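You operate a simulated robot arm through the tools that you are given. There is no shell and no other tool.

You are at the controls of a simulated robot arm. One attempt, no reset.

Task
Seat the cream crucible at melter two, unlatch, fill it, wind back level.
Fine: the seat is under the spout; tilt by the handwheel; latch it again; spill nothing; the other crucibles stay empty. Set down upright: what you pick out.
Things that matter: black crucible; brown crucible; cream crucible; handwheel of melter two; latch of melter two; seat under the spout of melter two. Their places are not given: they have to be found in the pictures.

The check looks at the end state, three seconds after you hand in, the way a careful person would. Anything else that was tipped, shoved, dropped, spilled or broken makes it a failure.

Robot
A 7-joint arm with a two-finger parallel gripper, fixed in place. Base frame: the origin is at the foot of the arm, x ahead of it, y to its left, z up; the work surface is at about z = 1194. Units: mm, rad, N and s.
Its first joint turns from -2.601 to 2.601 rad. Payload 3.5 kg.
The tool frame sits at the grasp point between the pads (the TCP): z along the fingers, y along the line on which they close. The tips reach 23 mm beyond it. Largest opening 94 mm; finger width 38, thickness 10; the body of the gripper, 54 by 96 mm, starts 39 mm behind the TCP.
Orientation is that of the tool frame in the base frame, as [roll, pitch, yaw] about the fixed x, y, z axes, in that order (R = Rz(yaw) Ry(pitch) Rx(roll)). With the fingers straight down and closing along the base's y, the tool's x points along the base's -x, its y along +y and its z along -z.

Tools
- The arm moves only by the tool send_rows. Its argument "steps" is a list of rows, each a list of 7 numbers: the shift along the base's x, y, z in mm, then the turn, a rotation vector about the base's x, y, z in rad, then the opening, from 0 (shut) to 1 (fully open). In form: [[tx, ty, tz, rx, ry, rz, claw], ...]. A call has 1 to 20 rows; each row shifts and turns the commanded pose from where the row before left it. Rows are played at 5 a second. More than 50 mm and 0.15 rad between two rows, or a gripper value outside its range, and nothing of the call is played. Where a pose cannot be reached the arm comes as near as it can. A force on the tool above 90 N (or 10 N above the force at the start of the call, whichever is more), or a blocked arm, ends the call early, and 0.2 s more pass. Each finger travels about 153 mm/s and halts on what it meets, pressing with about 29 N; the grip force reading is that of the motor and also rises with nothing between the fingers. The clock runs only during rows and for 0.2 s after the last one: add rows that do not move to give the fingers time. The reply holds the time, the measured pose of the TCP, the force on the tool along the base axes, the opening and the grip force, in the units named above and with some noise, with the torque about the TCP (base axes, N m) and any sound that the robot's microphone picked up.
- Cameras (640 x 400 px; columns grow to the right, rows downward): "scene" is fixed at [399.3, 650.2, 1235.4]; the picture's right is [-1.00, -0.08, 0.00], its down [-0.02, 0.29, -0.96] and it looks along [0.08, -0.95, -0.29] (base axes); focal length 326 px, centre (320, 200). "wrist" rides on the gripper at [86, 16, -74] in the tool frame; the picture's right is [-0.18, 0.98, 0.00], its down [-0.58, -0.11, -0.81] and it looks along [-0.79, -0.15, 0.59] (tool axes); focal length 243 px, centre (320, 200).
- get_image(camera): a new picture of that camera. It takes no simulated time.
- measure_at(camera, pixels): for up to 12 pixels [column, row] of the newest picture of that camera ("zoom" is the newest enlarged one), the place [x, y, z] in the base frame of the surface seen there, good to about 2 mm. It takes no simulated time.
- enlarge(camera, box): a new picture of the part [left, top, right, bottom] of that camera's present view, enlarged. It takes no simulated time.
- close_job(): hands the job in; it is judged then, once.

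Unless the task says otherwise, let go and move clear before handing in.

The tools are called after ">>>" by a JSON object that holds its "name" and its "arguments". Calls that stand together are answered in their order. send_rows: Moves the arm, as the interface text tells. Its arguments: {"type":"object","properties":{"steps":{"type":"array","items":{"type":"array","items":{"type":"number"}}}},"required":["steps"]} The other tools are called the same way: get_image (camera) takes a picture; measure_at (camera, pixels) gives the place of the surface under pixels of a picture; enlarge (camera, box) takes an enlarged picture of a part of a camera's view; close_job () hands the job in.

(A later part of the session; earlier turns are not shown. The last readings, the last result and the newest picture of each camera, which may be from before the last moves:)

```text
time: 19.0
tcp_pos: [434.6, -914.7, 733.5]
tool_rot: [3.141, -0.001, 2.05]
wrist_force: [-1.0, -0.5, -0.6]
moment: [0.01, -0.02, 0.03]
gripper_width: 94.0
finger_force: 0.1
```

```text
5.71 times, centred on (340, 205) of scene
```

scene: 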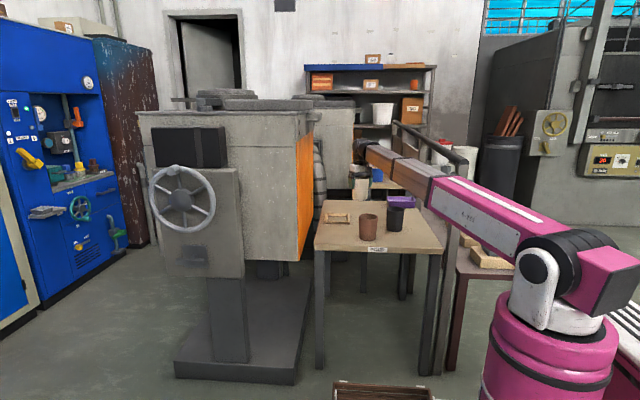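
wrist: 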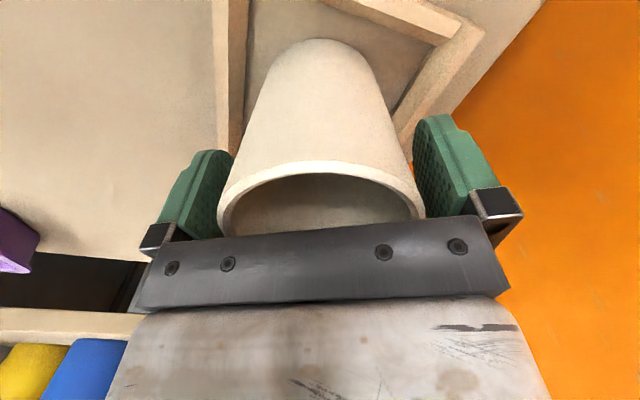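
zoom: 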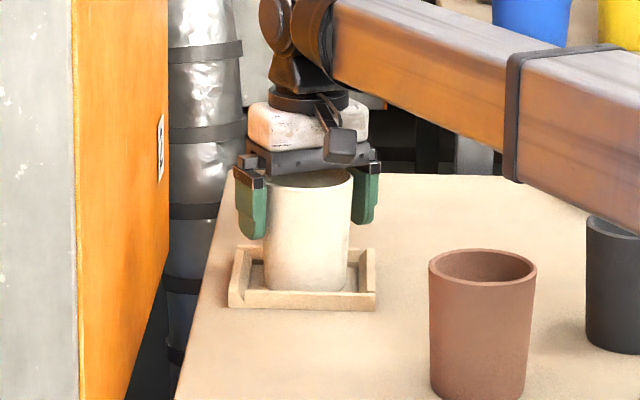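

The crucible stands upright in the frame, released at 94 mm. I'll rise straight up clear of the rim and check.

>>> {"name": "send_rows", "arguments": {"steps": [[0, 0, 10, 0, 0, 0, 1], [0, 0, 20, 0, 0, 0, 1], [0, 0, 35, 0, 0, 0, 1], [0, 0, 40, 0, 0, 0, 1], [-10, 15, 40, 0, 0, 0, 1], [-15, 30, 10, 0, 0, 0, 1], [0, 0, 0, 0, 0, 0, 1]]}}

>>> {"name": "get_image", "arguments": {"camera": "wrist"}}

>>> {"name": "enlarge", "arguments": {"camera": "scene", "box": [280, 160, 400, 250]}}

>>> {"name": "enlarge", "arguments": {"camera": "scene", "box": [140, 160, 220, 240]}}

```text
time: 20.6
tcp_pos: [411.1, -871.4, 890.2]
tool_rot: [3.141, 0.001, 2.051]
wrist_force: [0.8, -0.4, -0.6]
moment: [-0.01, 0.01, 0.02]
gripper_width: 93.7
finger_force: 0.1
```

```text
taken
```

wrist: 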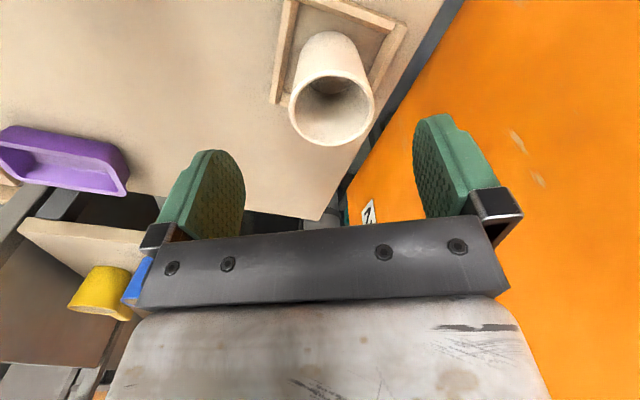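

```text
4.44 times, centred on (340, 205) of scene
```

zoom: 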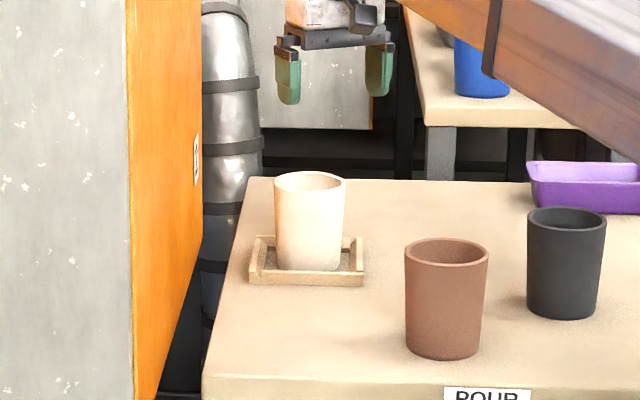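

```text
5.00 times, centred on (180, 200) of scene
```

zoom: 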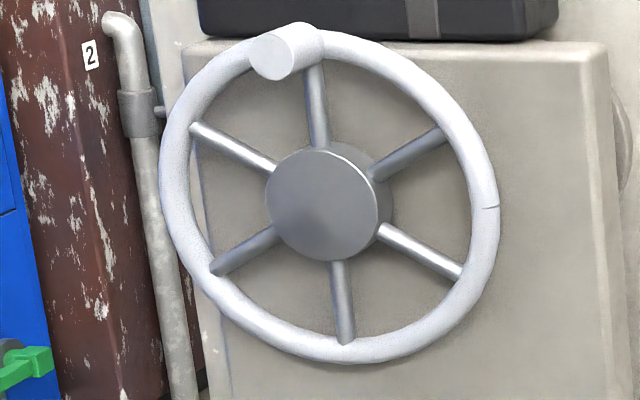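

The cream crucible stands upright in the seat frame. The handwheel has a crank knob at the top of its rim, so I'll measure the wheel and latch geometry.

>>> {"name": "measure_at", "arguments": {"camera": "zoom", "pixels": [[270, 58], [255, 45], [285, 70], [300, 35], [320, 205], [172, 190], [485, 190], [330, 348], [345, 45], [470, 275], [200, 128], [450, 80]]}}

>>> {"name": "enlarge", "arguments": {"camera": "scene", "box": [165, 225, 245, 285]}}

```text
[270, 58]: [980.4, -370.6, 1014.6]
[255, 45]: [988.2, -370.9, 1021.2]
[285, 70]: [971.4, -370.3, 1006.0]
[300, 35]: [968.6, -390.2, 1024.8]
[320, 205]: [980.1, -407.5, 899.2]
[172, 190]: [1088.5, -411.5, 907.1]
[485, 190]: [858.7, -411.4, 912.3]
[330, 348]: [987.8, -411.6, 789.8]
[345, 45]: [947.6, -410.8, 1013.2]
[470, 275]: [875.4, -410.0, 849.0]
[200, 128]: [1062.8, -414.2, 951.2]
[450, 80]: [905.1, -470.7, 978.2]
```

```text
6.67 times, centred on (205, 255) of scene
```

zoom: 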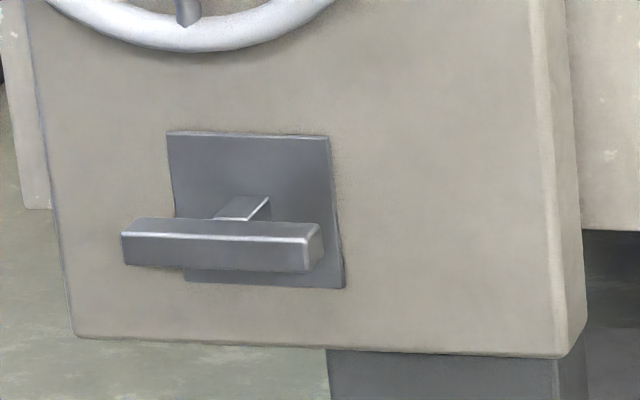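

The wheel centre is about (974,-410,903) with ~112 mm radius, and the knob end is at (979,-371,1014). Now I'll measure the latch bar.

>>> {"name": "measure_at", "arguments": {"camera": "zoom", "pixels": [[125, 245], [300, 255], [315, 250], [215, 245], [242, 205], [262, 205], [175, 140], [325, 145], [335, 280], [190, 275], [220, 228], [215, 265]]}}

```text
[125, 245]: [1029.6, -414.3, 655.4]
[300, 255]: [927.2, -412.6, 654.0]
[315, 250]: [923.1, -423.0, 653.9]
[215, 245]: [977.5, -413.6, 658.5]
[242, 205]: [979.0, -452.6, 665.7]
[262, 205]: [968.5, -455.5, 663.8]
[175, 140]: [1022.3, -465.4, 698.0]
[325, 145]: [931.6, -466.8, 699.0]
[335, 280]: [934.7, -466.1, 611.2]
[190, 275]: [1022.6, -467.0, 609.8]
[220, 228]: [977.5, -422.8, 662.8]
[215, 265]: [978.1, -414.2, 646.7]
```

The latch is a T-bar, x 923–1031, y≈-413 to -432, centred at (977,655) on its plate. I'll retract and swing the boom round to the wheel side, clear of the furnace.

>>> {"name": "send_rows", "arguments": {"steps": [[-15, 38, 8, 0, 0, 0.12, 1], [-15, 38, 8, 0, 0, 0.12, 1], [-15, 38, 7, 0, 0, 0.12, 1], [-15, 38, 7, 0, 0, 0.12, 1], [23, 40, 4, 0, 0, 0.12, 1], [23, 40, 4, 0, 0, 0.12, 1], [23, 40, 4, 0, 0, 0.12, 1], [23, 40, 4, 0, 0, 0.12, 1], [23, 40, 4, 0, 0, 0.12, 1], [29, 37, 0, 0, 0, 0, 1], [29, 37, 0, 0, 0, 0, 1], [29, 37, 0, 0, 0, 0, 1], [29, 37, 0, 0, 0, 0, 1], [29, 37, 0, 0, 0, 0, 1], [29, 37, 0, 0, 0, 0, 1], [0, 0, 0, 0, 0, 0, 1]]}}

>>> {"name": "get_image", "arguments": {"camera": "scene"}}

>>> {"name": "get_image", "arguments": {"camera": "wrist"}}

```text
time: 24.0
tcp_pos: [642.0, -295.1, 939.2]
tool_rot: [3.141, 0.0, 3.13]
wrist_force: [0.5, -0.4, -0.6]
moment: [-0.03, 0.0, -0.01]
gripper_width: 93.9
finger_force: 0.1
```

```text
taken
```

scene: 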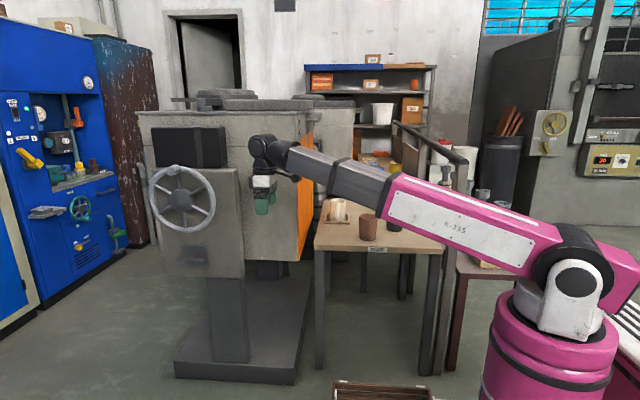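

```text
taken
```

wrist: 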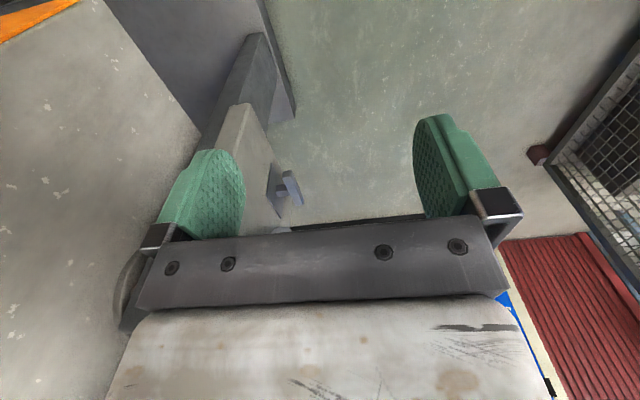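

The tool has reached the open space in front of the wheel side. I'll pitch the tool to point toward -y, keeping clear of the gearbox.

>>> {"name": "send_rows", "arguments": {"steps": [[5, 9, -3, -0.143, 0, 0, 1], [5, 9, -3, -0.143, 0, 0, 1], [5, 9, -3, -0.143, 0, 0, 1], [5, 9, -3, -0.143, 0, 0, 1], [5, 9, -3, -0.143, 0, 0, 1], [5, 9, -3, -0.143, 0, 0, 1], [5, 9, -3, -0.143, 0, 0, 1], [5, 9, -3, -0.143, 0, 0, 1], [5, 9, -3, -0.143, 0, 0, 1], [5, 9, -3, -0.143, 0, 0, 1], [5, 9, -3, -0.141, 0, 0, 1], [0, 0, 0, 0, 0, 0, 1]]}}

>>> {"name": "get_image", "arguments": {"camera": "scene"}}

>>> {"name": "get_image", "arguments": {"camera": "wrist"}}

```text
time: 26.6
tcp_pos: [695.6, -196.2, 906.6]
tool_rot: [-1.568, 0.011, 3.14]
wrist_force: [0.7, 0.5, 1.0]
moment: [0.02, 0.02, 0.01]
gripper_width: 93.9
finger_force: 0.1
```

```text
taken
```

scene: 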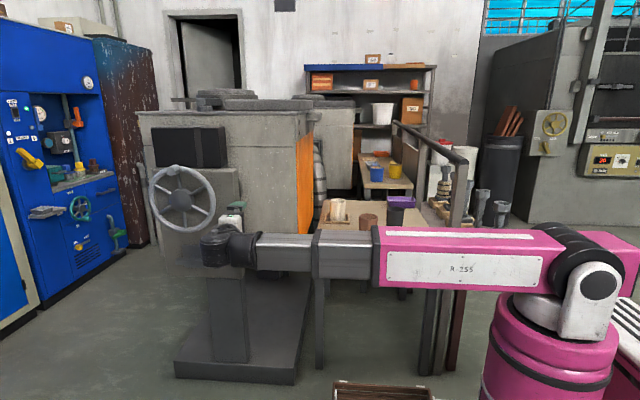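

```text
taken
```

wrist: 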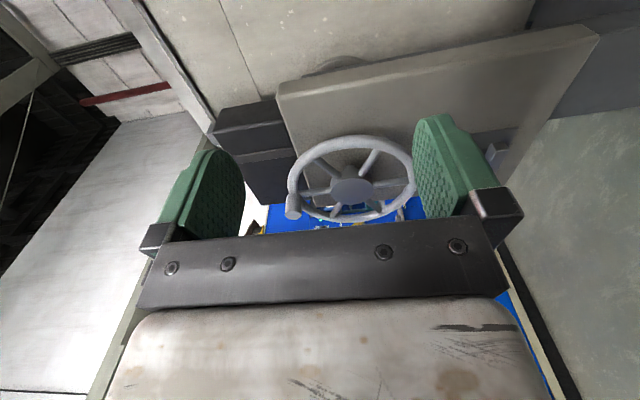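

The tool now points along -y and the wrist picture shows the handwheel at (350,180). I'll go down toward the latch, stopping about 100 mm in front of it.

>>> {"name": "send_rows", "arguments": {"steps": [[20, 0, -25, 0, 0, 0, 1], [30, 0, -30, 0, 0, 0, 1], [33, -5, -30, 0, 0, 0, 1], [33, -5, -30, 0, 0, 0, 1], [33, -10, -30, 0, 0, 0, 1], [33, -10, -30, 0, 0, 0, 1], [33, -10, -30, 0, 0, 0, 1], [33, -10, -28, 0, 0, 0, 1], [33, -10, -18, 0, 0, 0, 1], [0, 0, 0, 0, -0.011, 0, 1]]}}

>>> {"name": "get_image", "arguments": {"camera": "scene"}}

>>> {"name": "get_image", "arguments": {"camera": "wrist"}}

```text
time: 28.8
tcp_pos: [977.6, -257.4, 655.5]
tool_rot: [-1.572, 0.022, -3.141]
wrist_force: [0.0, -0.1, 0.7]
moment: [0.0, 0.01, -0.01]
gripper_width: 94.2
finger_force: 0.0
```

```text
taken
```

scene: 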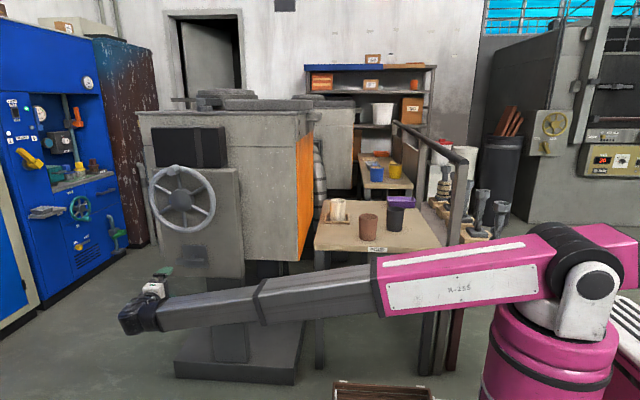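

```text
taken
```

wrist: 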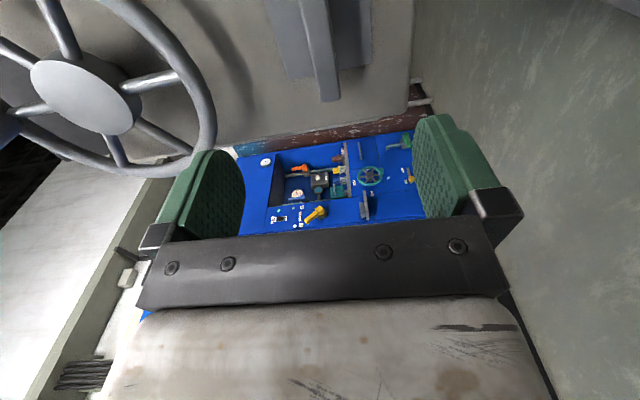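

The tool faces the latch; the wrist picture shows the bar at about (315,50) with its plate behind. I'll measure it from here.

>>> {"name": "enlarge", "arguments": {"camera": "wrist", "box": [230, 0, 430, 125]}}

>>> {"name": "measure_at", "arguments": {"camera": "wrist", "pixels": [[312, 30], [318, 60], [325, 92], [330, 80], [322, 40], [303, 10], [330, 99], [290, 60], [350, 40], [308, 50], [320, 80], [380, 80]]}}

```text
3.20 times, centred on (330, 62) of wrist
```

zoom: 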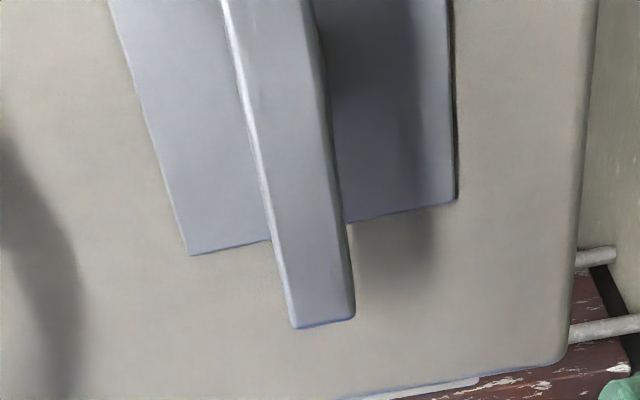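

```text
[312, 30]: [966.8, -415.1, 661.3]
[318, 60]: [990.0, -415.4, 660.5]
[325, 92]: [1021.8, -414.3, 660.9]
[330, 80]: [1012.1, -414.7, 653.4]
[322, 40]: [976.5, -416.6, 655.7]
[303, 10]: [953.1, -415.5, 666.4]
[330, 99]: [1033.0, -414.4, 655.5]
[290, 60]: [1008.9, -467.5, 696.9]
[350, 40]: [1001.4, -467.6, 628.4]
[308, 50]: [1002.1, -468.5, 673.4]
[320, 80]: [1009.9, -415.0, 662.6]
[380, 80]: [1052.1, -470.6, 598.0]
```

The bar's face is at y≈-415, centred at z≈656. I'll approach with the fingers above and below the bar, half open.

>>> {"name": "send_rows", "arguments": {"steps": [[0, -20, 0.5, 0, 0.022, 0, 0.55], [0, -35, 0, 0, 0, 0, 0.5], [0, -35, 0, 0, 0, 0, 0.5], [0, -30, 0, 0, 0, 0, 0.5], [0, -20, 0, 0, 0, 0, 0.5], [0, 0, 0, 0, 0, 0, 0.5]]}}

>>> {"name": "get_image", "arguments": {"camera": "wrist"}}

>>> {"name": "enlarge", "arguments": {"camera": "scene", "box": [120, 200, 280, 350]}}

```text
time: 30.2
tcp_pos: [976.2, -397.0, 656.9]
tool_rot: [-1.57, 0.0, -3.141]
wrist_force: [-0.5, 0.4, 0.2]
moment: [0.02, 0.0, -0.03]
gripper_width: 47.1
finger_force: 0.1
```

```text
taken
```

wrist: 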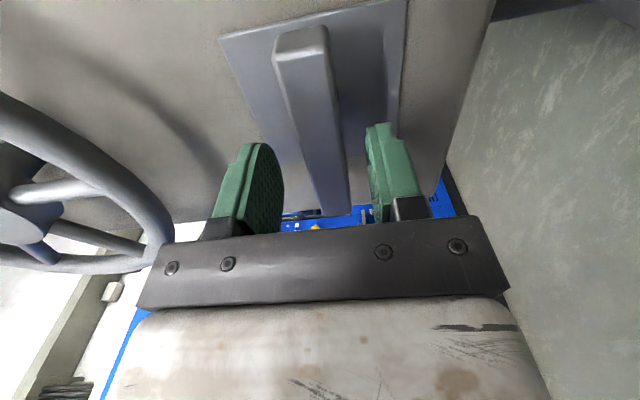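

```text
2.67 times, centred on (200, 275) of scene
```

zoom: 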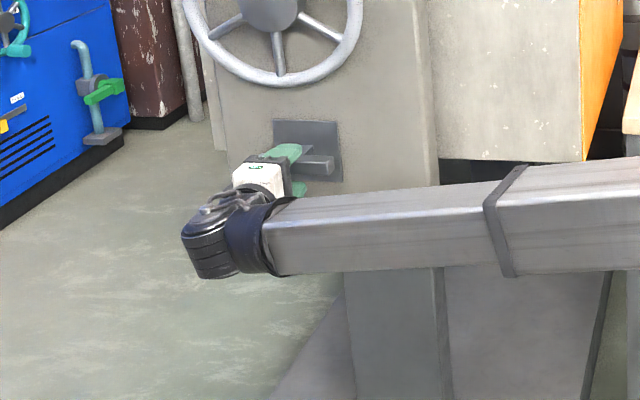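

The bar lies between the two fingers in the wrist picture. I'll advance 21 mm and close on it.

>>> {"name": "send_rows", "arguments": {"steps": [[0, -11, 0, 0, 0, 0, 0.5], [0, -10, 0, 0, 0, 0, 0.5], [0, 0, 0, 0, 0, 0, 0.4], [0, 0, 0, 0, 0, 0, 0.3], [0, 0, 0, 0, 0, 0, 0.2], [0, 0, 0, 0, 0, 0, 0.1], [0, 0, 0, 0, 0, 0, 0.1]]}}

>>> {"name": "get_image", "arguments": {"camera": "wrist"}}

```text
time: 31.8
tcp_pos: [976.1, -418.2, 654.6]
tool_rot: [-1.573, -0.003, 3.141]
wrist_force: [-3.6, 0.2, -16.3]
moment: [-0.38, -0.11, 0.81]
gripper_width: 21.8
finger_force: 44.8
```

```text
taken
```

wrist: 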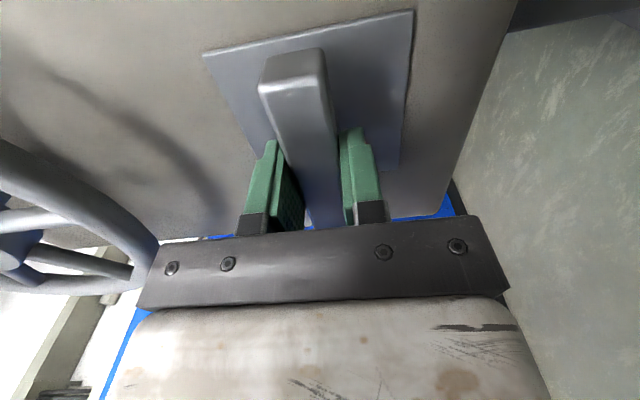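

The bar is gripped at 21.8 mm, with a -16 N downward pull from a small height offset. I'll relax that and try a small turn about y to find which way the latch moves.

>>> {"name": "send_rows", "arguments": {"steps": [[0, 0, -2, 0, 0, 0, 0.1], [0, 0, 0, 0, 0, 0, 0.1]]}}

>>> {"name": "send_rows", "arguments": {"steps": [[0, 0, 0, 0, 0.05, 0, 0.1], [0, 0, 0, 0, 0.05, 0, 0.1], [0, 0, 0, 0, 0, 0, 0.1]]}}

```text
time: 32.4
tcp_pos: [976.1, -417.5, 655.0]
tool_rot: [-1.571, 0.001, -3.14]
wrist_force: [1.4, -1.3, 0.6]
moment: [0.76, -0.03, 0.16]
gripper_width: 21.9
finger_force: 44.7
```

```text
time: 33.2
tcp_pos: [976.0, -419.2, 654.9]
tool_rot: [-1.57, -0.1, 3.14]
wrist_force: [-1.3, -4.1, 11.3]
moment: [0.03, -2.19, -0.15]
gripper_width: 24.9
finger_force: 45.3
```

With +0.1 rad the moment rose to -2.2 N·m and the width grew to 24.9 mm, so the bar did not follow that way. I'll turn back and try the other direction.

>>> {"name": "send_rows", "arguments": {"steps": [[0, 0, 0, 0, -0.05, 0, 0.1], [0, 0, 0, 0, -0.05, 0, 0.1], [0, 0, 0, 0, 0, 0, 0.1]]}}

>>> {"name": "send_rows", "arguments": {"steps": [[0, 0, 0, 0, -0.05, 0, 0.1], [0, 0, 0, 0, -0.05, 0, 0.1], [0, 0, 0, 0, 0, 0, 0.1]]}}

>>> {"name": "get_image", "arguments": {"camera": "wrist"}}

```text
time: 34.0
tcp_pos: [976.5, -417.3, 656.0]
tool_rot: [-1.57, 0.0, 3.141]
wrist_force: [6.1, -9.1, 19.5]
moment: [-0.12, -0.16, -0.42]
gripper_width: 22.0
finger_force: 45.0
```

```text
time: 34.8
tcp_pos: [977.6, -418.1, 655.2]
tool_rot: [-1.57, 0.098, -3.14]
wrist_force: [9.5, -12.3, 17.9]
moment: [-0.06, -0.06, -0.29]
gripper_width: 21.8
finger_force: 44.7
```

```text
taken
```

wrist: 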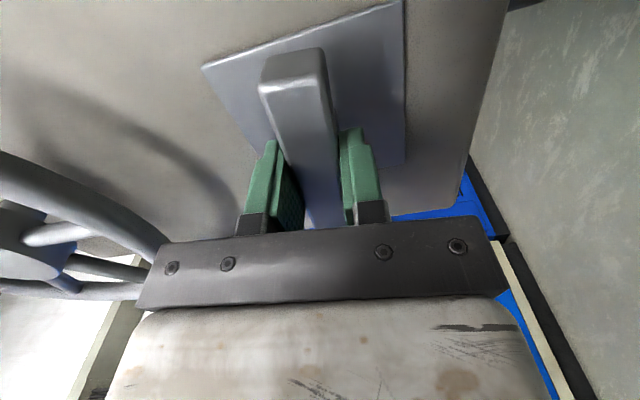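

Turning the other way (-0.1 rad) keeps width at 21.8 mm with almost no moment, so the bar follows. I'll continue in that direction and watch the force.

>>> {"name": "send_rows", "arguments": {"steps": [[0, 0, 0, 0, -0.1, 0, 0.1], [0, 0, 0, 0, -0.1, 0, 0.1], [0, 0, 0, 0, -0.1, 0, 0.1], [0, 0, 0, 0, -0.1, 0, 0.1], [0, 0, 0, 0, 0, 0, 0.1]]}}

>>> {"name": "enlarge", "arguments": {"camera": "scene", "box": [120, 200, 280, 350]}}

```text
time: 36.0
tcp_pos: [976.6, -418.4, 653.6]
tool_rot: [-1.573, 0.5, -3.141]
wrist_force: [10.9, -12.6, 6.9]
moment: [-0.9, 0.03, 0.83]
gripper_width: 21.9
finger_force: 45.1
```

```text
2.67 times, centred on (200, 275) of scene
```

zoom: 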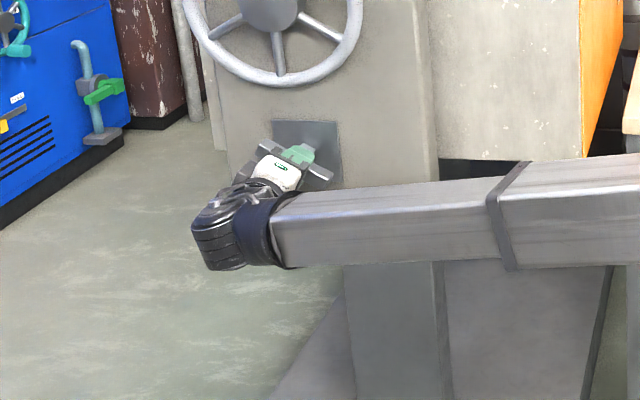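

The bar is visibly tilted about 0.5 rad with the grip. I'll continue turning toward vertical.

>>> {"name": "send_rows", "arguments": {"steps": [[0, 0, 0, 0, -0.1, 0, 0.1], [0, 0, 0, 0, -0.1, 0, 0.1], [0, 0, 0, 0, -0.1, 0, 0.1], [0, 0, 0, 0, -0.1, 0, 0.1], [0, 0, 0, 0, 0, 0, 0.1]]}}

```text
time: 37.2
tcp_pos: [977.0, -418.0, 652.9]
tool_rot: [-1.574, 0.899, -3.141]
wrist_force: [19.6, -14.3, -7.5]
moment: [-1.06, 0.06, 0.21]
gripper_width: 22.1
finger_force: 45.2
```

The bar still follows with no turning moment, but there's a 20 N side load. I'll nudge to relieve it and continue.

>>> {"name": "send_rows", "arguments": {"steps": [[1, 0, 0, 0, -0.1, 0, 0.1], [0.5, -0.5, -0.5, 0, -0.1, 0, 0.1], [0, 0, 0, 0, -0.1, 0, 0.1], [0, 0, 0, 0, -0.1, 0, 0.1], [0, 0, 0, 0, 0, 0, 0.1]]}}

>>> {"name": "enlarge", "arguments": {"camera": "scene", "box": [120, 200, 280, 350]}}

```text
time: 38.4
tcp_pos: [977.5, -418.5, 651.9]
tool_rot: [-1.577, 1.3, 3.134]
wrist_force: [16.4, -3.0, -14.1]
moment: [0.41, 0.04, -0.31]
gripper_width: 21.8
finger_force: 45.1
```

```text
2.67 times, centred on (200, 275) of scene
```

zoom: 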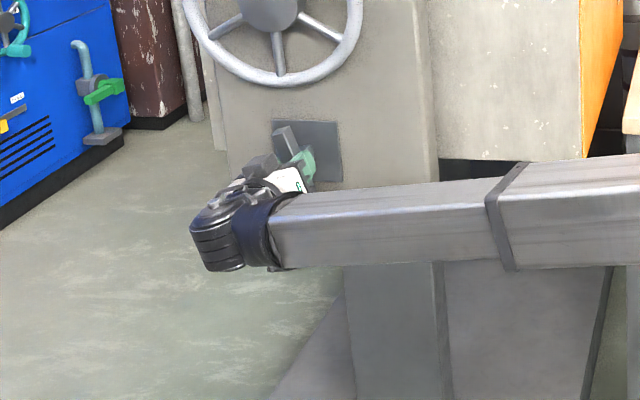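

The bar is at about 1.3 rad. I'll continue to 1.57 rad in smaller steps and watch for an end stop.

>>> {"name": "send_rows", "arguments": {"steps": [[1, 0, -1, 0, -0.09, 0, 0.1], [0, 0, 0, 0, -0.09, 0, 0.1], [0, 0, 0, 0, -0.09, 0, 0.1], [0, 0, 0, 0, 0, 0, 0.1]]}}

```text
time: 39.4
tcp_pos: [980.8, -418.0, 651.0]
tool_rot: [-1.171, 1.57, -2.741]
wrist_force: [11.8, 1.4, -5.8]
moment: [1.31, 0.04, 0.0]
gripper_width: 21.9
finger_force: 45.2
```

At 1.57 rad it still turns freely with no end stop felt. I'll test a small bit further.

>>> {"name": "send_rows", "arguments": {"steps": [[0.5, 0, -0.5, 0, -0.05, 0, 0.1], [0, 0, 0, 0, -0.05, 0, 0.1], [0, 0, 0, 0, 0, 0, 0.1]]}}

>>> {"name": "get_image", "arguments": {"camera": "wrist"}}

>>> {"name": "enlarge", "arguments": {"camera": "scene", "box": [150, 220, 250, 300]}}

```text
time: 40.2
tcp_pos: [980.1, -418.7, 650.9]
tool_rot: [1.55, 1.473, -0.021]
wrist_force: [8.5, 4.4, -1.7]
moment: [-1.03, 2.08, 0.11]
gripper_width: 25.0
finger_force: 45.1
```

```text
taken
```

wrist: 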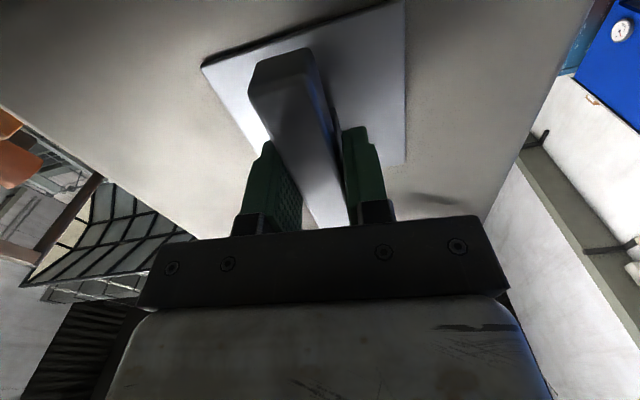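

```text
5.00 times, centred on (200, 260) of scene
```

zoom: 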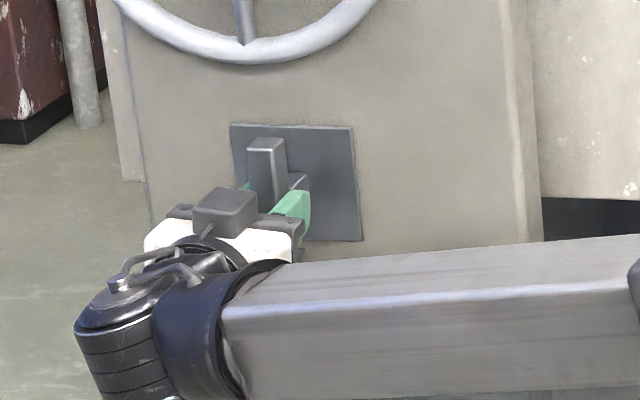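

The stop is at about 90° (moment +2.1 N·m, width 25 mm), so the latch is fully turned. I'll ease back, open, and withdraw.

>>> {"name": "send_rows", "arguments": {"steps": [[0, 0, 0, 0, 0.05, 0, 0.1], [0, 0, 0, 0, 0.05, 0, 0.1], [0, 0, 0, 0, 0, 0, 0.25], [0, 0, 0, 0, 0, 0, 0.4], [0, 0, 0, 0, 0, 0, 0.5], [0, 20, 0, 0, 0, 0, 0.5], [0, 35, 0, 0, 0, 0, 0.5], [0, 40, 0, 0, 0, 0, 0.5], [0, 0, 0, 0, 0, 0, 0.5]]}}

>>> {"name": "get_image", "arguments": {"camera": "wrist"}}

>>> {"name": "get_image", "arguments": {"camera": "scene"}}

>>> {"name": "enlarge", "arguments": {"camera": "scene", "box": [130, 150, 250, 310]}}

```text
time: 42.2
tcp_pos: [978.8, -322.1, 651.7]
tool_rot: [-1.548, 1.568, -3.119]
wrist_force: [0.1, 0.8, -0.4]
moment: [-0.02, 0.0, 0.0]
gripper_width: 47.0
finger_force: 0.0
```

```text
taken
```

wrist: 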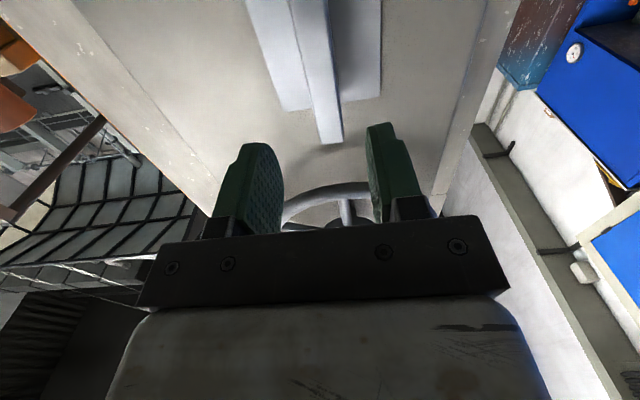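

```text
taken
```

scene: 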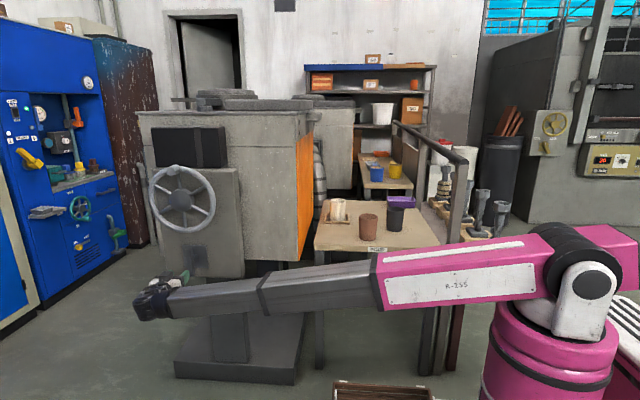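

```text
2.50 times, centred on (190, 230) of scene
```

zoom: 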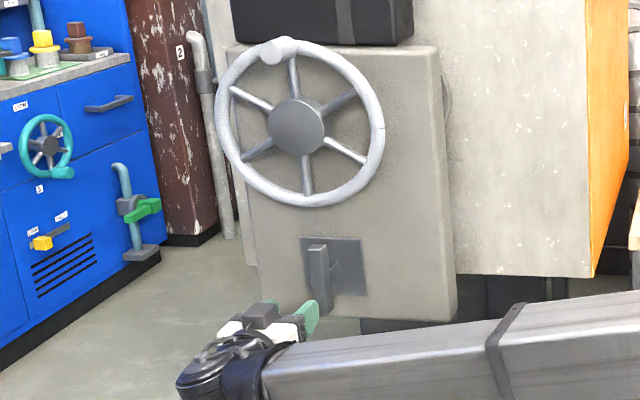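

The latch bar now stands vertical, unlatched. I'll back off and go up to the front of the wheel's knob at about (979,-371,1014).

>>> {"name": "send_rows", "arguments": {"steps": [[0, 30, 10, 0, 0, 0, 0.6], [0, 5, 45, 0, 0, 0, 0.6], [0, 0, 48, 0, 0, 0, 0.6], [0, 0, 48, 0, 0, 0, 0.6], [0, 0, 48, 0, 0, 0, 0.6], [0, 0, 48, 0, 0, 0, 0.6], [0, 0, 48, 0, 0, 0, 0.6], [0, 0, 45, 0, 0, 0, 0.6], [0, 0, 22, 0, 0, 0, 0.6], [0, 0, 0, 0, 0, 0, 0.6]]}}

>>> {"name": "get_image", "arguments": {"camera": "wrist"}}

>>> {"name": "get_image", "arguments": {"camera": "scene"}}

```text
time: 44.4
tcp_pos: [977.4, -288.6, 1014.8]
tool_rot: [-1.672, 1.569, 3.04]
wrist_force: [-0.4, -0.6, 0.7]
moment: [0.02, -0.02, -0.03]
gripper_width: 56.4
finger_force: 0.0
```

```text
taken
```

wrist: 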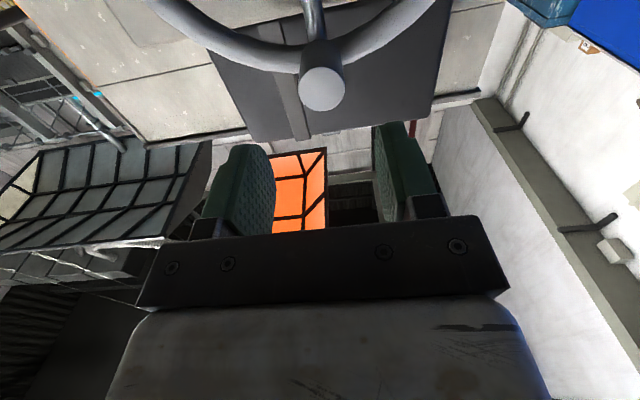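

```text
taken
```

scene: 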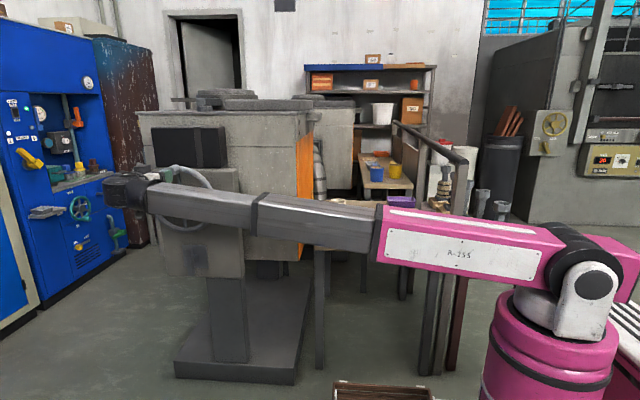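

The wrist picture shows the knob at (322,88), roughly centred between the fingers. I'll measure it precisely; the boom hides the crucible in the scene view at this height.

>>> {"name": "measure_at", "arguments": {"camera": "wrist", "pixels": [[322, 88], [302, 88], [342, 88], [322, 70], [322, 107], [318, 50], [230, 45], [400, 30], [310, 15], [180, 10], [300, 130], [420, 110]]}}

>>> {"name": "enlarge", "arguments": {"camera": "wrist", "box": [220, 0, 420, 125]}}

```text
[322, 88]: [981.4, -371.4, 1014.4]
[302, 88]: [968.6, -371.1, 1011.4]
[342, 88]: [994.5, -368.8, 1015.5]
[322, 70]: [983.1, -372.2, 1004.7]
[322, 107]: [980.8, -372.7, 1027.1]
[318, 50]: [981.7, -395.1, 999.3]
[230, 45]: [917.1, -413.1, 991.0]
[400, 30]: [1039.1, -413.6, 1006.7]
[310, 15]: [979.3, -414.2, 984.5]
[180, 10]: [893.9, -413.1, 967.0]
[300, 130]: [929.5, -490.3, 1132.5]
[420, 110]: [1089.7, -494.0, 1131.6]
```

```text
3.20 times, centred on (320, 62) of wrist
```

zoom: 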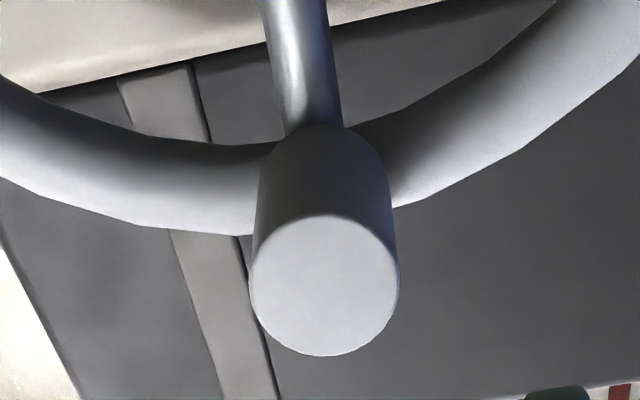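

The knob centre is at about (981.5,-371,1014.5), ~27 mm diameter, so the wheel centre is near (979,902) with radius ~112. I'll advance over the knob and close on it.

>>> {"name": "send_rows", "arguments": {"steps": [[4, -25, 0, 0, 0, 0, 0.6], [0, -30, 0, 0, 0, 0, 0.6], [0, -25, 0, 0, 0, 0, 0.6], [0, -14, 0, 0, 0, 0, 0.6], [0, 0, 0, 0, 0, 0, 0.5], [0, 0, 0, 0, 0, 0, 0.4], [0, 0, 0, 0, 0, 0, 0.3], [0, 0, 0, 0, 0, 0, 0.2], [0, 0, 0, 0, 0, 0, 0.2]]}}

>>> {"name": "get_image", "arguments": {"camera": "wrist"}}

```text
time: 46.4
tcp_pos: [980.8, -382.9, 1013.2]
tool_rot: [-2.624, 1.568, 2.081]
wrist_force: [-46.8, 4.2, -12.6]
moment: [-0.86, -0.21, 1.55]
gripper_width: 32.1
finger_force: 44.6
```

```text
taken
```

wrist: 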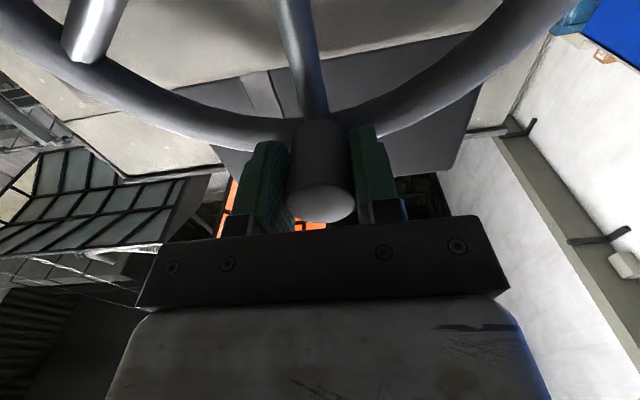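

The knob is gripped at 32.1 mm, but there's a -47 N side force from misalignment. I'll relax x a few millimetres.

>>> {"name": "send_rows", "arguments": {"steps": [[-2, 0, -1, 0, 0, 0, 0.2], [0, 0, 0, 0, 0, 0, 0.2]]}}

```text
time: 47.0
tcp_pos: [980.0, -383.2, 1013.1]
tool_rot: [-2.722, 1.569, 1.986]
wrist_force: [-39.5, 2.1, -0.7]
moment: [1.34, -0.02, 1.04]
gripper_width: 31.8
finger_force: 44.8
```

The side force eased only to -39.5 N, so I'll relax a little more.

>>> {"name": "send_rows", "arguments": {"steps": [[-3, 0, 0, 0, 0, 0, 0.2], [0, 0, 0, 0, 0, 0, 0.2]]}}

```text
time: 47.6
tcp_pos: [980.1, -382.8, 1012.8]
tool_rot: [-0.565, 1.57, -2.137]
wrist_force: [-13.9, -1.0, 5.1]
moment: [0.83, -0.2, -0.99]
gripper_width: 31.8
finger_force: 44.7
```

The force is falling while the knob stays at x≈980, so the wheel is against its level stop toward +x and pouring must be toward -x at the top. I'll try 0.3 rad in that direction, turning the tool with the wheel, and then look for tilt.

>>> {"name": "send_rows", "arguments": {"steps": [[-11.2, 0, -0.6, 0, -0.1, 0, 0.2], [-11.1, 0, -1.7, 0, -0.1, 0, 0.2], [-10.9, 0, -2.8, 0, -0.1, 0, 0.2], [0, 0, 0, 0, 0, 0, 0.2]]}}

>>> {"name": "get_image", "arguments": {"camera": "scene"}}

>>> {"name": "get_image", "arguments": {"camera": "wrist"}}

```text
time: 48.6
tcp_pos: [946.1, -383.7, 1007.2]
tool_rot: [1.573, 1.27, 0.002]
wrist_force: [5.6, -7.0, 6.9]
moment: [0.36, -0.48, -0.31]
gripper_width: 31.5
finger_force: 44.6
```

```text
taken
```

scene: 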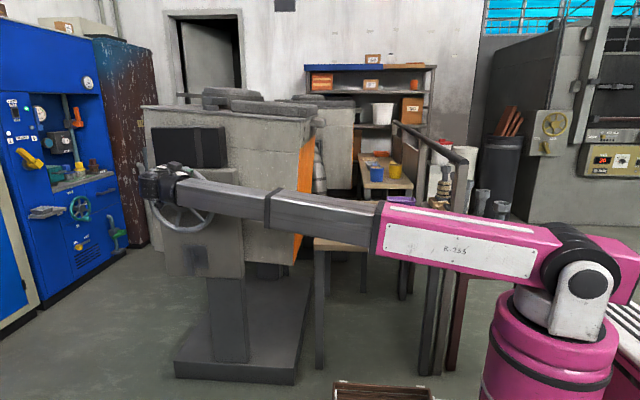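

```text
taken
```

wrist: 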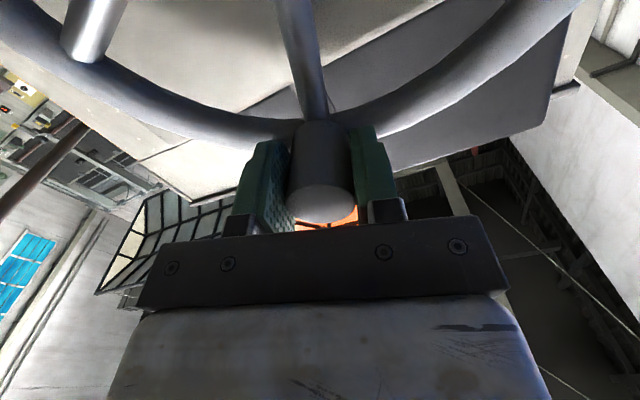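

The furnace has begun to tilt (its top edge now slopes from (140,107) to (316,118)). I'll zoom on the spout and seat to see whether anything flows yet.

>>> {"name": "enlarge", "arguments": {"camera": "scene", "box": [260, 80, 400, 220]}}

>>> {"name": "measure_at", "arguments": {"camera": "scene", "pixels": [[143, 110], [310, 120], [318, 124], [320, 128], [312, 108], [305, 150], [326, 126], [200, 115]]}}

```text
2.86 times, centred on (330, 150) of scene
```

zoom: 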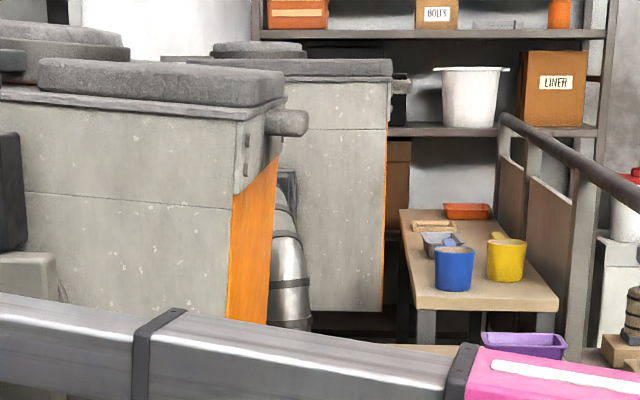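

```text
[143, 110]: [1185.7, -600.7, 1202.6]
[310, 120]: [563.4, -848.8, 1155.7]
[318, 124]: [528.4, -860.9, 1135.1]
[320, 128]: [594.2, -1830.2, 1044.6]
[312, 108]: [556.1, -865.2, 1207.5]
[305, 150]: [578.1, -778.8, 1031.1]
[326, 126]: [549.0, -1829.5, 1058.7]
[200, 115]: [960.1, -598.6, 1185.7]
```

No flow is visible yet at the spout (zoom (290,122)). I'll wind another 0.3 rad and check again.

>>> {"name": "send_rows", "arguments": {"steps": [[-10.5, 0, -3.8, 0, -0.1, 0, 0.2], [-10.1, 0, -4.9, 0, -0.1, 0, 0.2], [-9.5, 0, -5.9, 0, -0.1, 0, 0.2], [0, 0, 0, 0, 0, 0, 0.2]]}}

>>> {"name": "get_image", "arguments": {"camera": "scene"}}

>>> {"name": "enlarge", "arguments": {"camera": "scene", "box": [260, 80, 400, 220]}}

```text
time: 49.6
tcp_pos: [915.0, -382.1, 992.7]
tool_rot: [1.572, 0.973, -0.001]
wrist_force: [3.9, -9.4, -2.9]
moment: [-0.97, -0.06, 0.51]
gripper_width: 31.9
finger_force: 45.2
```

```text
taken
```

scene: 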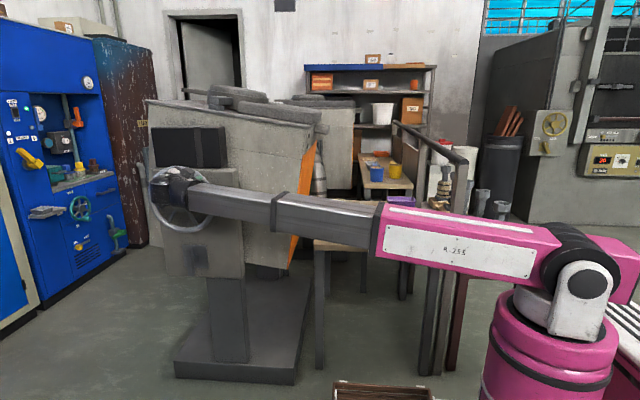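

```text
2.86 times, centred on (330, 150) of scene
```

zoom: 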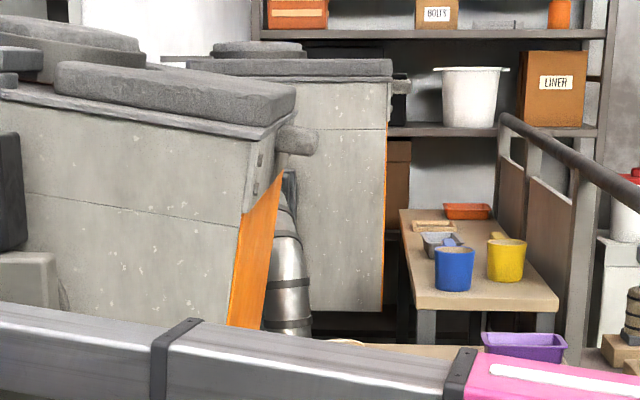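

There's still no stream at the spout tip (zoom (305,140)), and the cream rim is just showing at (345,341). I'll continue 0.2 rad.

>>> {"name": "send_rows", "arguments": {"steps": [[-8.9, 0, -6.8, 0, -0.1, 0, 0.2], [-8.2, 0, -7.6, 0, -0.1, 0, 0.2], [0, 0, 0, 0, 0, 0, 0.2]]}}

>>> {"name": "enlarge", "arguments": {"camera": "scene", "box": [260, 80, 400, 220]}}

```text
time: 50.4
tcp_pos: [898.2, -381.4, 979.0]
tool_rot: [1.57, 0.77, -0.001]
wrist_force: [6.4, -9.8, -0.6]
moment: [-0.26, -0.42, 0.41]
gripper_width: 31.9
finger_force: 45.5
```

```text
2.86 times, centred on (330, 150) of scene
```

zoom: 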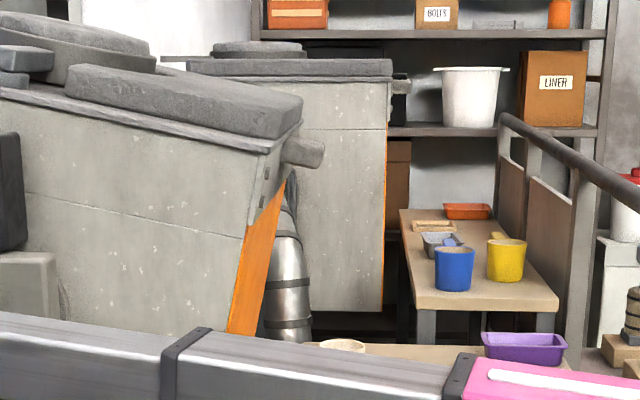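

Still no flow at about 10° tilt; the cream rim is now visible at zoom (340,345). I'll continue 0.2 rad.

>>> {"name": "send_rows", "arguments": {"steps": [[-7.4, 0, -8.4, 0, -0.1, 0, 0.2], [-6.5, 0, -9.1, 0, -0.1, 0, 0.2], [0, 0, 0, 0, 0, 0, 0.2]]}}

>>> {"name": "enlarge", "arguments": {"camera": "scene", "box": [260, 80, 400, 220]}}

```text
time: 51.2
tcp_pos: [885.3, -382.3, 960.9]
tool_rot: [1.57, 0.57, 0.0]
wrist_force: [8.2, -7.5, -3.4]
moment: [-0.97, -0.11, -0.51]
gripper_width: 31.7
finger_force: 44.5
```

```text
2.86 times, centred on (330, 150) of scene
```

zoom: 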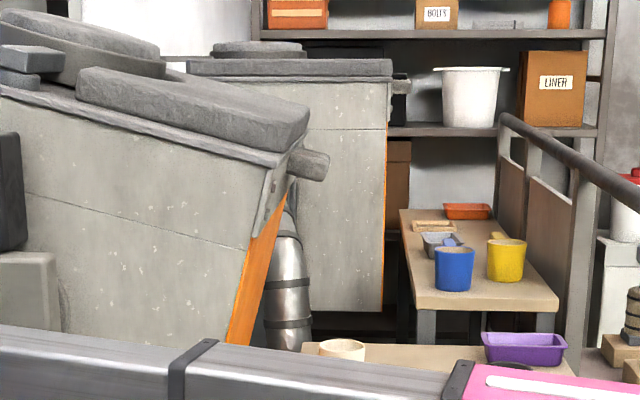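

Tilt is about 13° and there is still no flow. I'll go on another 0.2 rad.

>>> {"name": "send_rows", "arguments": {"steps": [[-5.6, 0, -9.7, 0, -0.1, 0, 0.2], [-4.6, 0, -10.2, 0, -0.1, 0, 0.2], [0, 0, 0, 0, 0, 0, 0.2]]}}

>>> {"name": "enlarge", "arguments": {"camera": "scene", "box": [260, 80, 400, 220]}}

```text
time: 52.0
tcp_pos: [874.8, -381.8, 941.5]
tool_rot: [1.57, 0.369, 0.0]
wrist_force: [10.3, -6.1, 5.9]
moment: [0.84, -0.64, -0.09]
gripper_width: 31.5
finger_force: 44.7
```

```text
2.86 times, centred on (330, 150) of scene
```

zoom: 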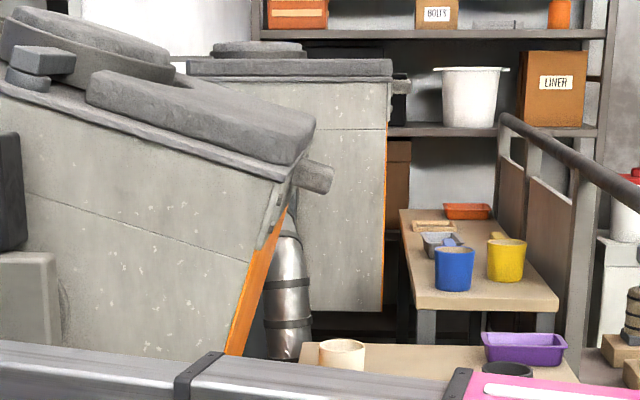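

Tilt is about 17° with the spout tip now almost above the cream rim, and still no stream. I'll wind 0.2 rad more.

>>> {"name": "send_rows", "arguments": {"steps": [[-3.5, 0, -10.6, 0, -0.1, 0, 0.2], [-2.5, 0, -10.9, 0, -0.1, 0, 0.2], [0, 0, 0, 0, 0, 0, 0.2]]}}

>>> {"name": "enlarge", "arguments": {"camera": "scene", "box": [260, 80, 400, 220]}}

```text
time: 52.8
tcp_pos: [867.6, -382.5, 919.5]
tool_rot: [1.571, 0.171, 0.0]
wrist_force: [7.9, 1.9, 2.1]
moment: [0.42, -0.37, 0.18]
gripper_width: 31.6
finger_force: 45.1
```

```text
2.86 times, centred on (330, 150) of scene
```

zoom: 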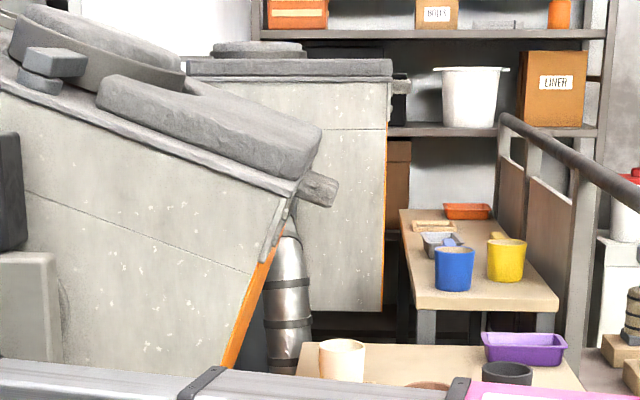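

Tilt is about 20° and the cream crucible looks a bit brighter. I'll zoom closely on the spout and crucible before winding more.

>>> {"name": "enlarge", "arguments": {"camera": "scene", "box": [305, 130, 365, 220]}}

>>> {"name": "enlarge", "arguments": {"camera": "scene", "box": [320, 190, 350, 215]}}

```text
4.44 times, centred on (335, 175) of scene
```

zoom: 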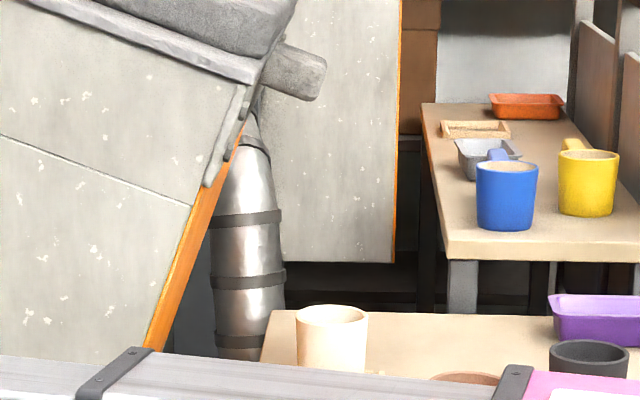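

```text
16.00 times, centred on (335, 202) of scene
```

zoom: 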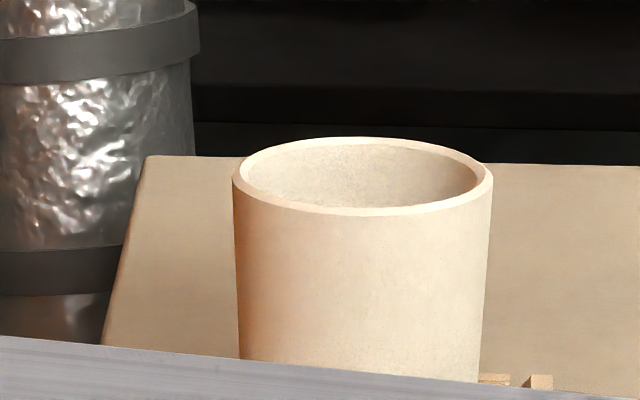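

The crucible is still empty and there's no stream. I'll continue 0.1 rad at a time, checking each time.

>>> {"name": "send_rows", "arguments": {"steps": [[-1.3, 0, -11.1, 0, -0.1, 0, 0.2], [0, 0, 0, 0, 0, 0, 0.2]]}}

>>> {"name": "enlarge", "arguments": {"camera": "scene", "box": [305, 130, 365, 220]}}

```text
time: 53.4
tcp_pos: [868.2, -383.0, 916.0]
tool_rot: [1.576, 0.133, 0.0]
wrist_force: [6.7, 6.7, -3.0]
moment: [-1.6, 0.07, 0.14]
gripper_width: 31.8
finger_force: 45.1
out of reach, approached as far as the arm can: row 1
```

```text
4.44 times, centred on (335, 175) of scene
```

zoom: 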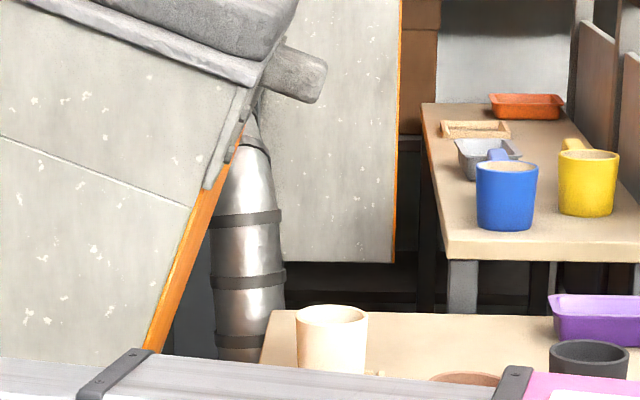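

The wrist roll has hit its limit (row reported out of reach), so I'll stop turning the tool and let the knob slip round in the grip instead. I'll ease the roll back slightly while winding on.

>>> {"name": "send_rows", "arguments": {"steps": [[0, 0, 0, 0, 0.08, 0, 0.2], [0, 0, 0, 0, 0, 0, 0.2]]}}

```text
time: 54.0
tcp_pos: [865.4, -382.5, 917.4]
tool_rot: [1.575, 0.214, -0.001]
wrist_force: [-1.1, 10.4, 1.9]
moment: [-0.68, -0.22, -0.4]
gripper_width: 31.7
finger_force: 45.2
```

The commanded pose restarts from where the arm actually is (φ≈1.43 rad). I'll wind 0.1 rad more with fixed tool orientation.

>>> {"name": "send_rows", "arguments": {"steps": [[0.5, 0, -11.2, 0, 0, 0, 0.2], [0, 0, 0, 0, 0, 0, 0.2]]}}

>>> {"name": "enlarge", "arguments": {"camera": "scene", "box": [305, 130, 365, 220]}}

```text
time: 54.6
tcp_pos: [867.0, -383.0, 905.7]
tool_rot: [1.576, 0.213, -0.001]
wrist_force: [-11.5, 16.1, -2.0]
moment: [-1.33, 0.25, -0.8]
gripper_width: 31.3
finger_force: 45.4
```

```text
4.44 times, centred on (335, 175) of scene
```

zoom: 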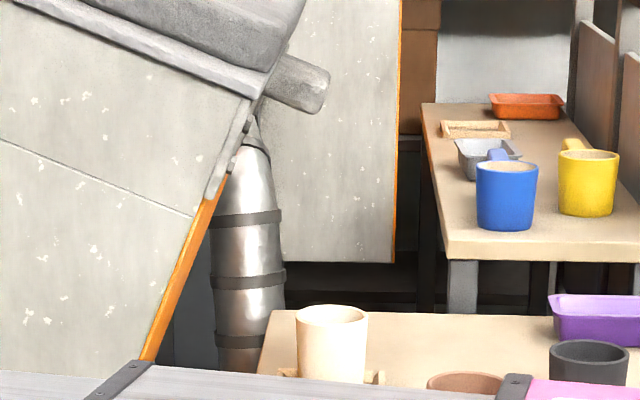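

No flow yet at φ≈1.54. I'll keep winding in 0.1 rad steps, easing x and y slightly.

>>> {"name": "send_rows", "arguments": {"steps": [[-1, 0.7, -11.2, 0, 0, 0, 0.2], [0, 0, 0, 0, 0, 0, 0.2]]}}

>>> {"name": "enlarge", "arguments": {"camera": "scene", "box": [305, 130, 365, 220]}}

```text
time: 55.2
tcp_pos: [867.5, -382.0, 894.3]
tool_rot: [1.574, 0.214, 0.0]
wrist_force: [-2.2, 7.3, 4.1]
moment: [-0.97, -0.2, -0.31]
gripper_width: 31.1
finger_force: 45.0
```

```text
4.44 times, centred on (335, 175) of scene
```

zoom: 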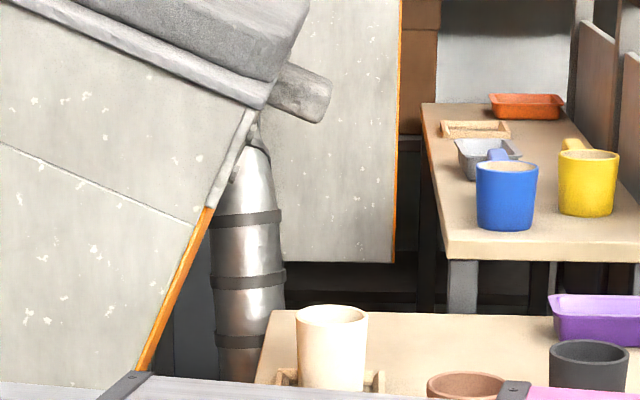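

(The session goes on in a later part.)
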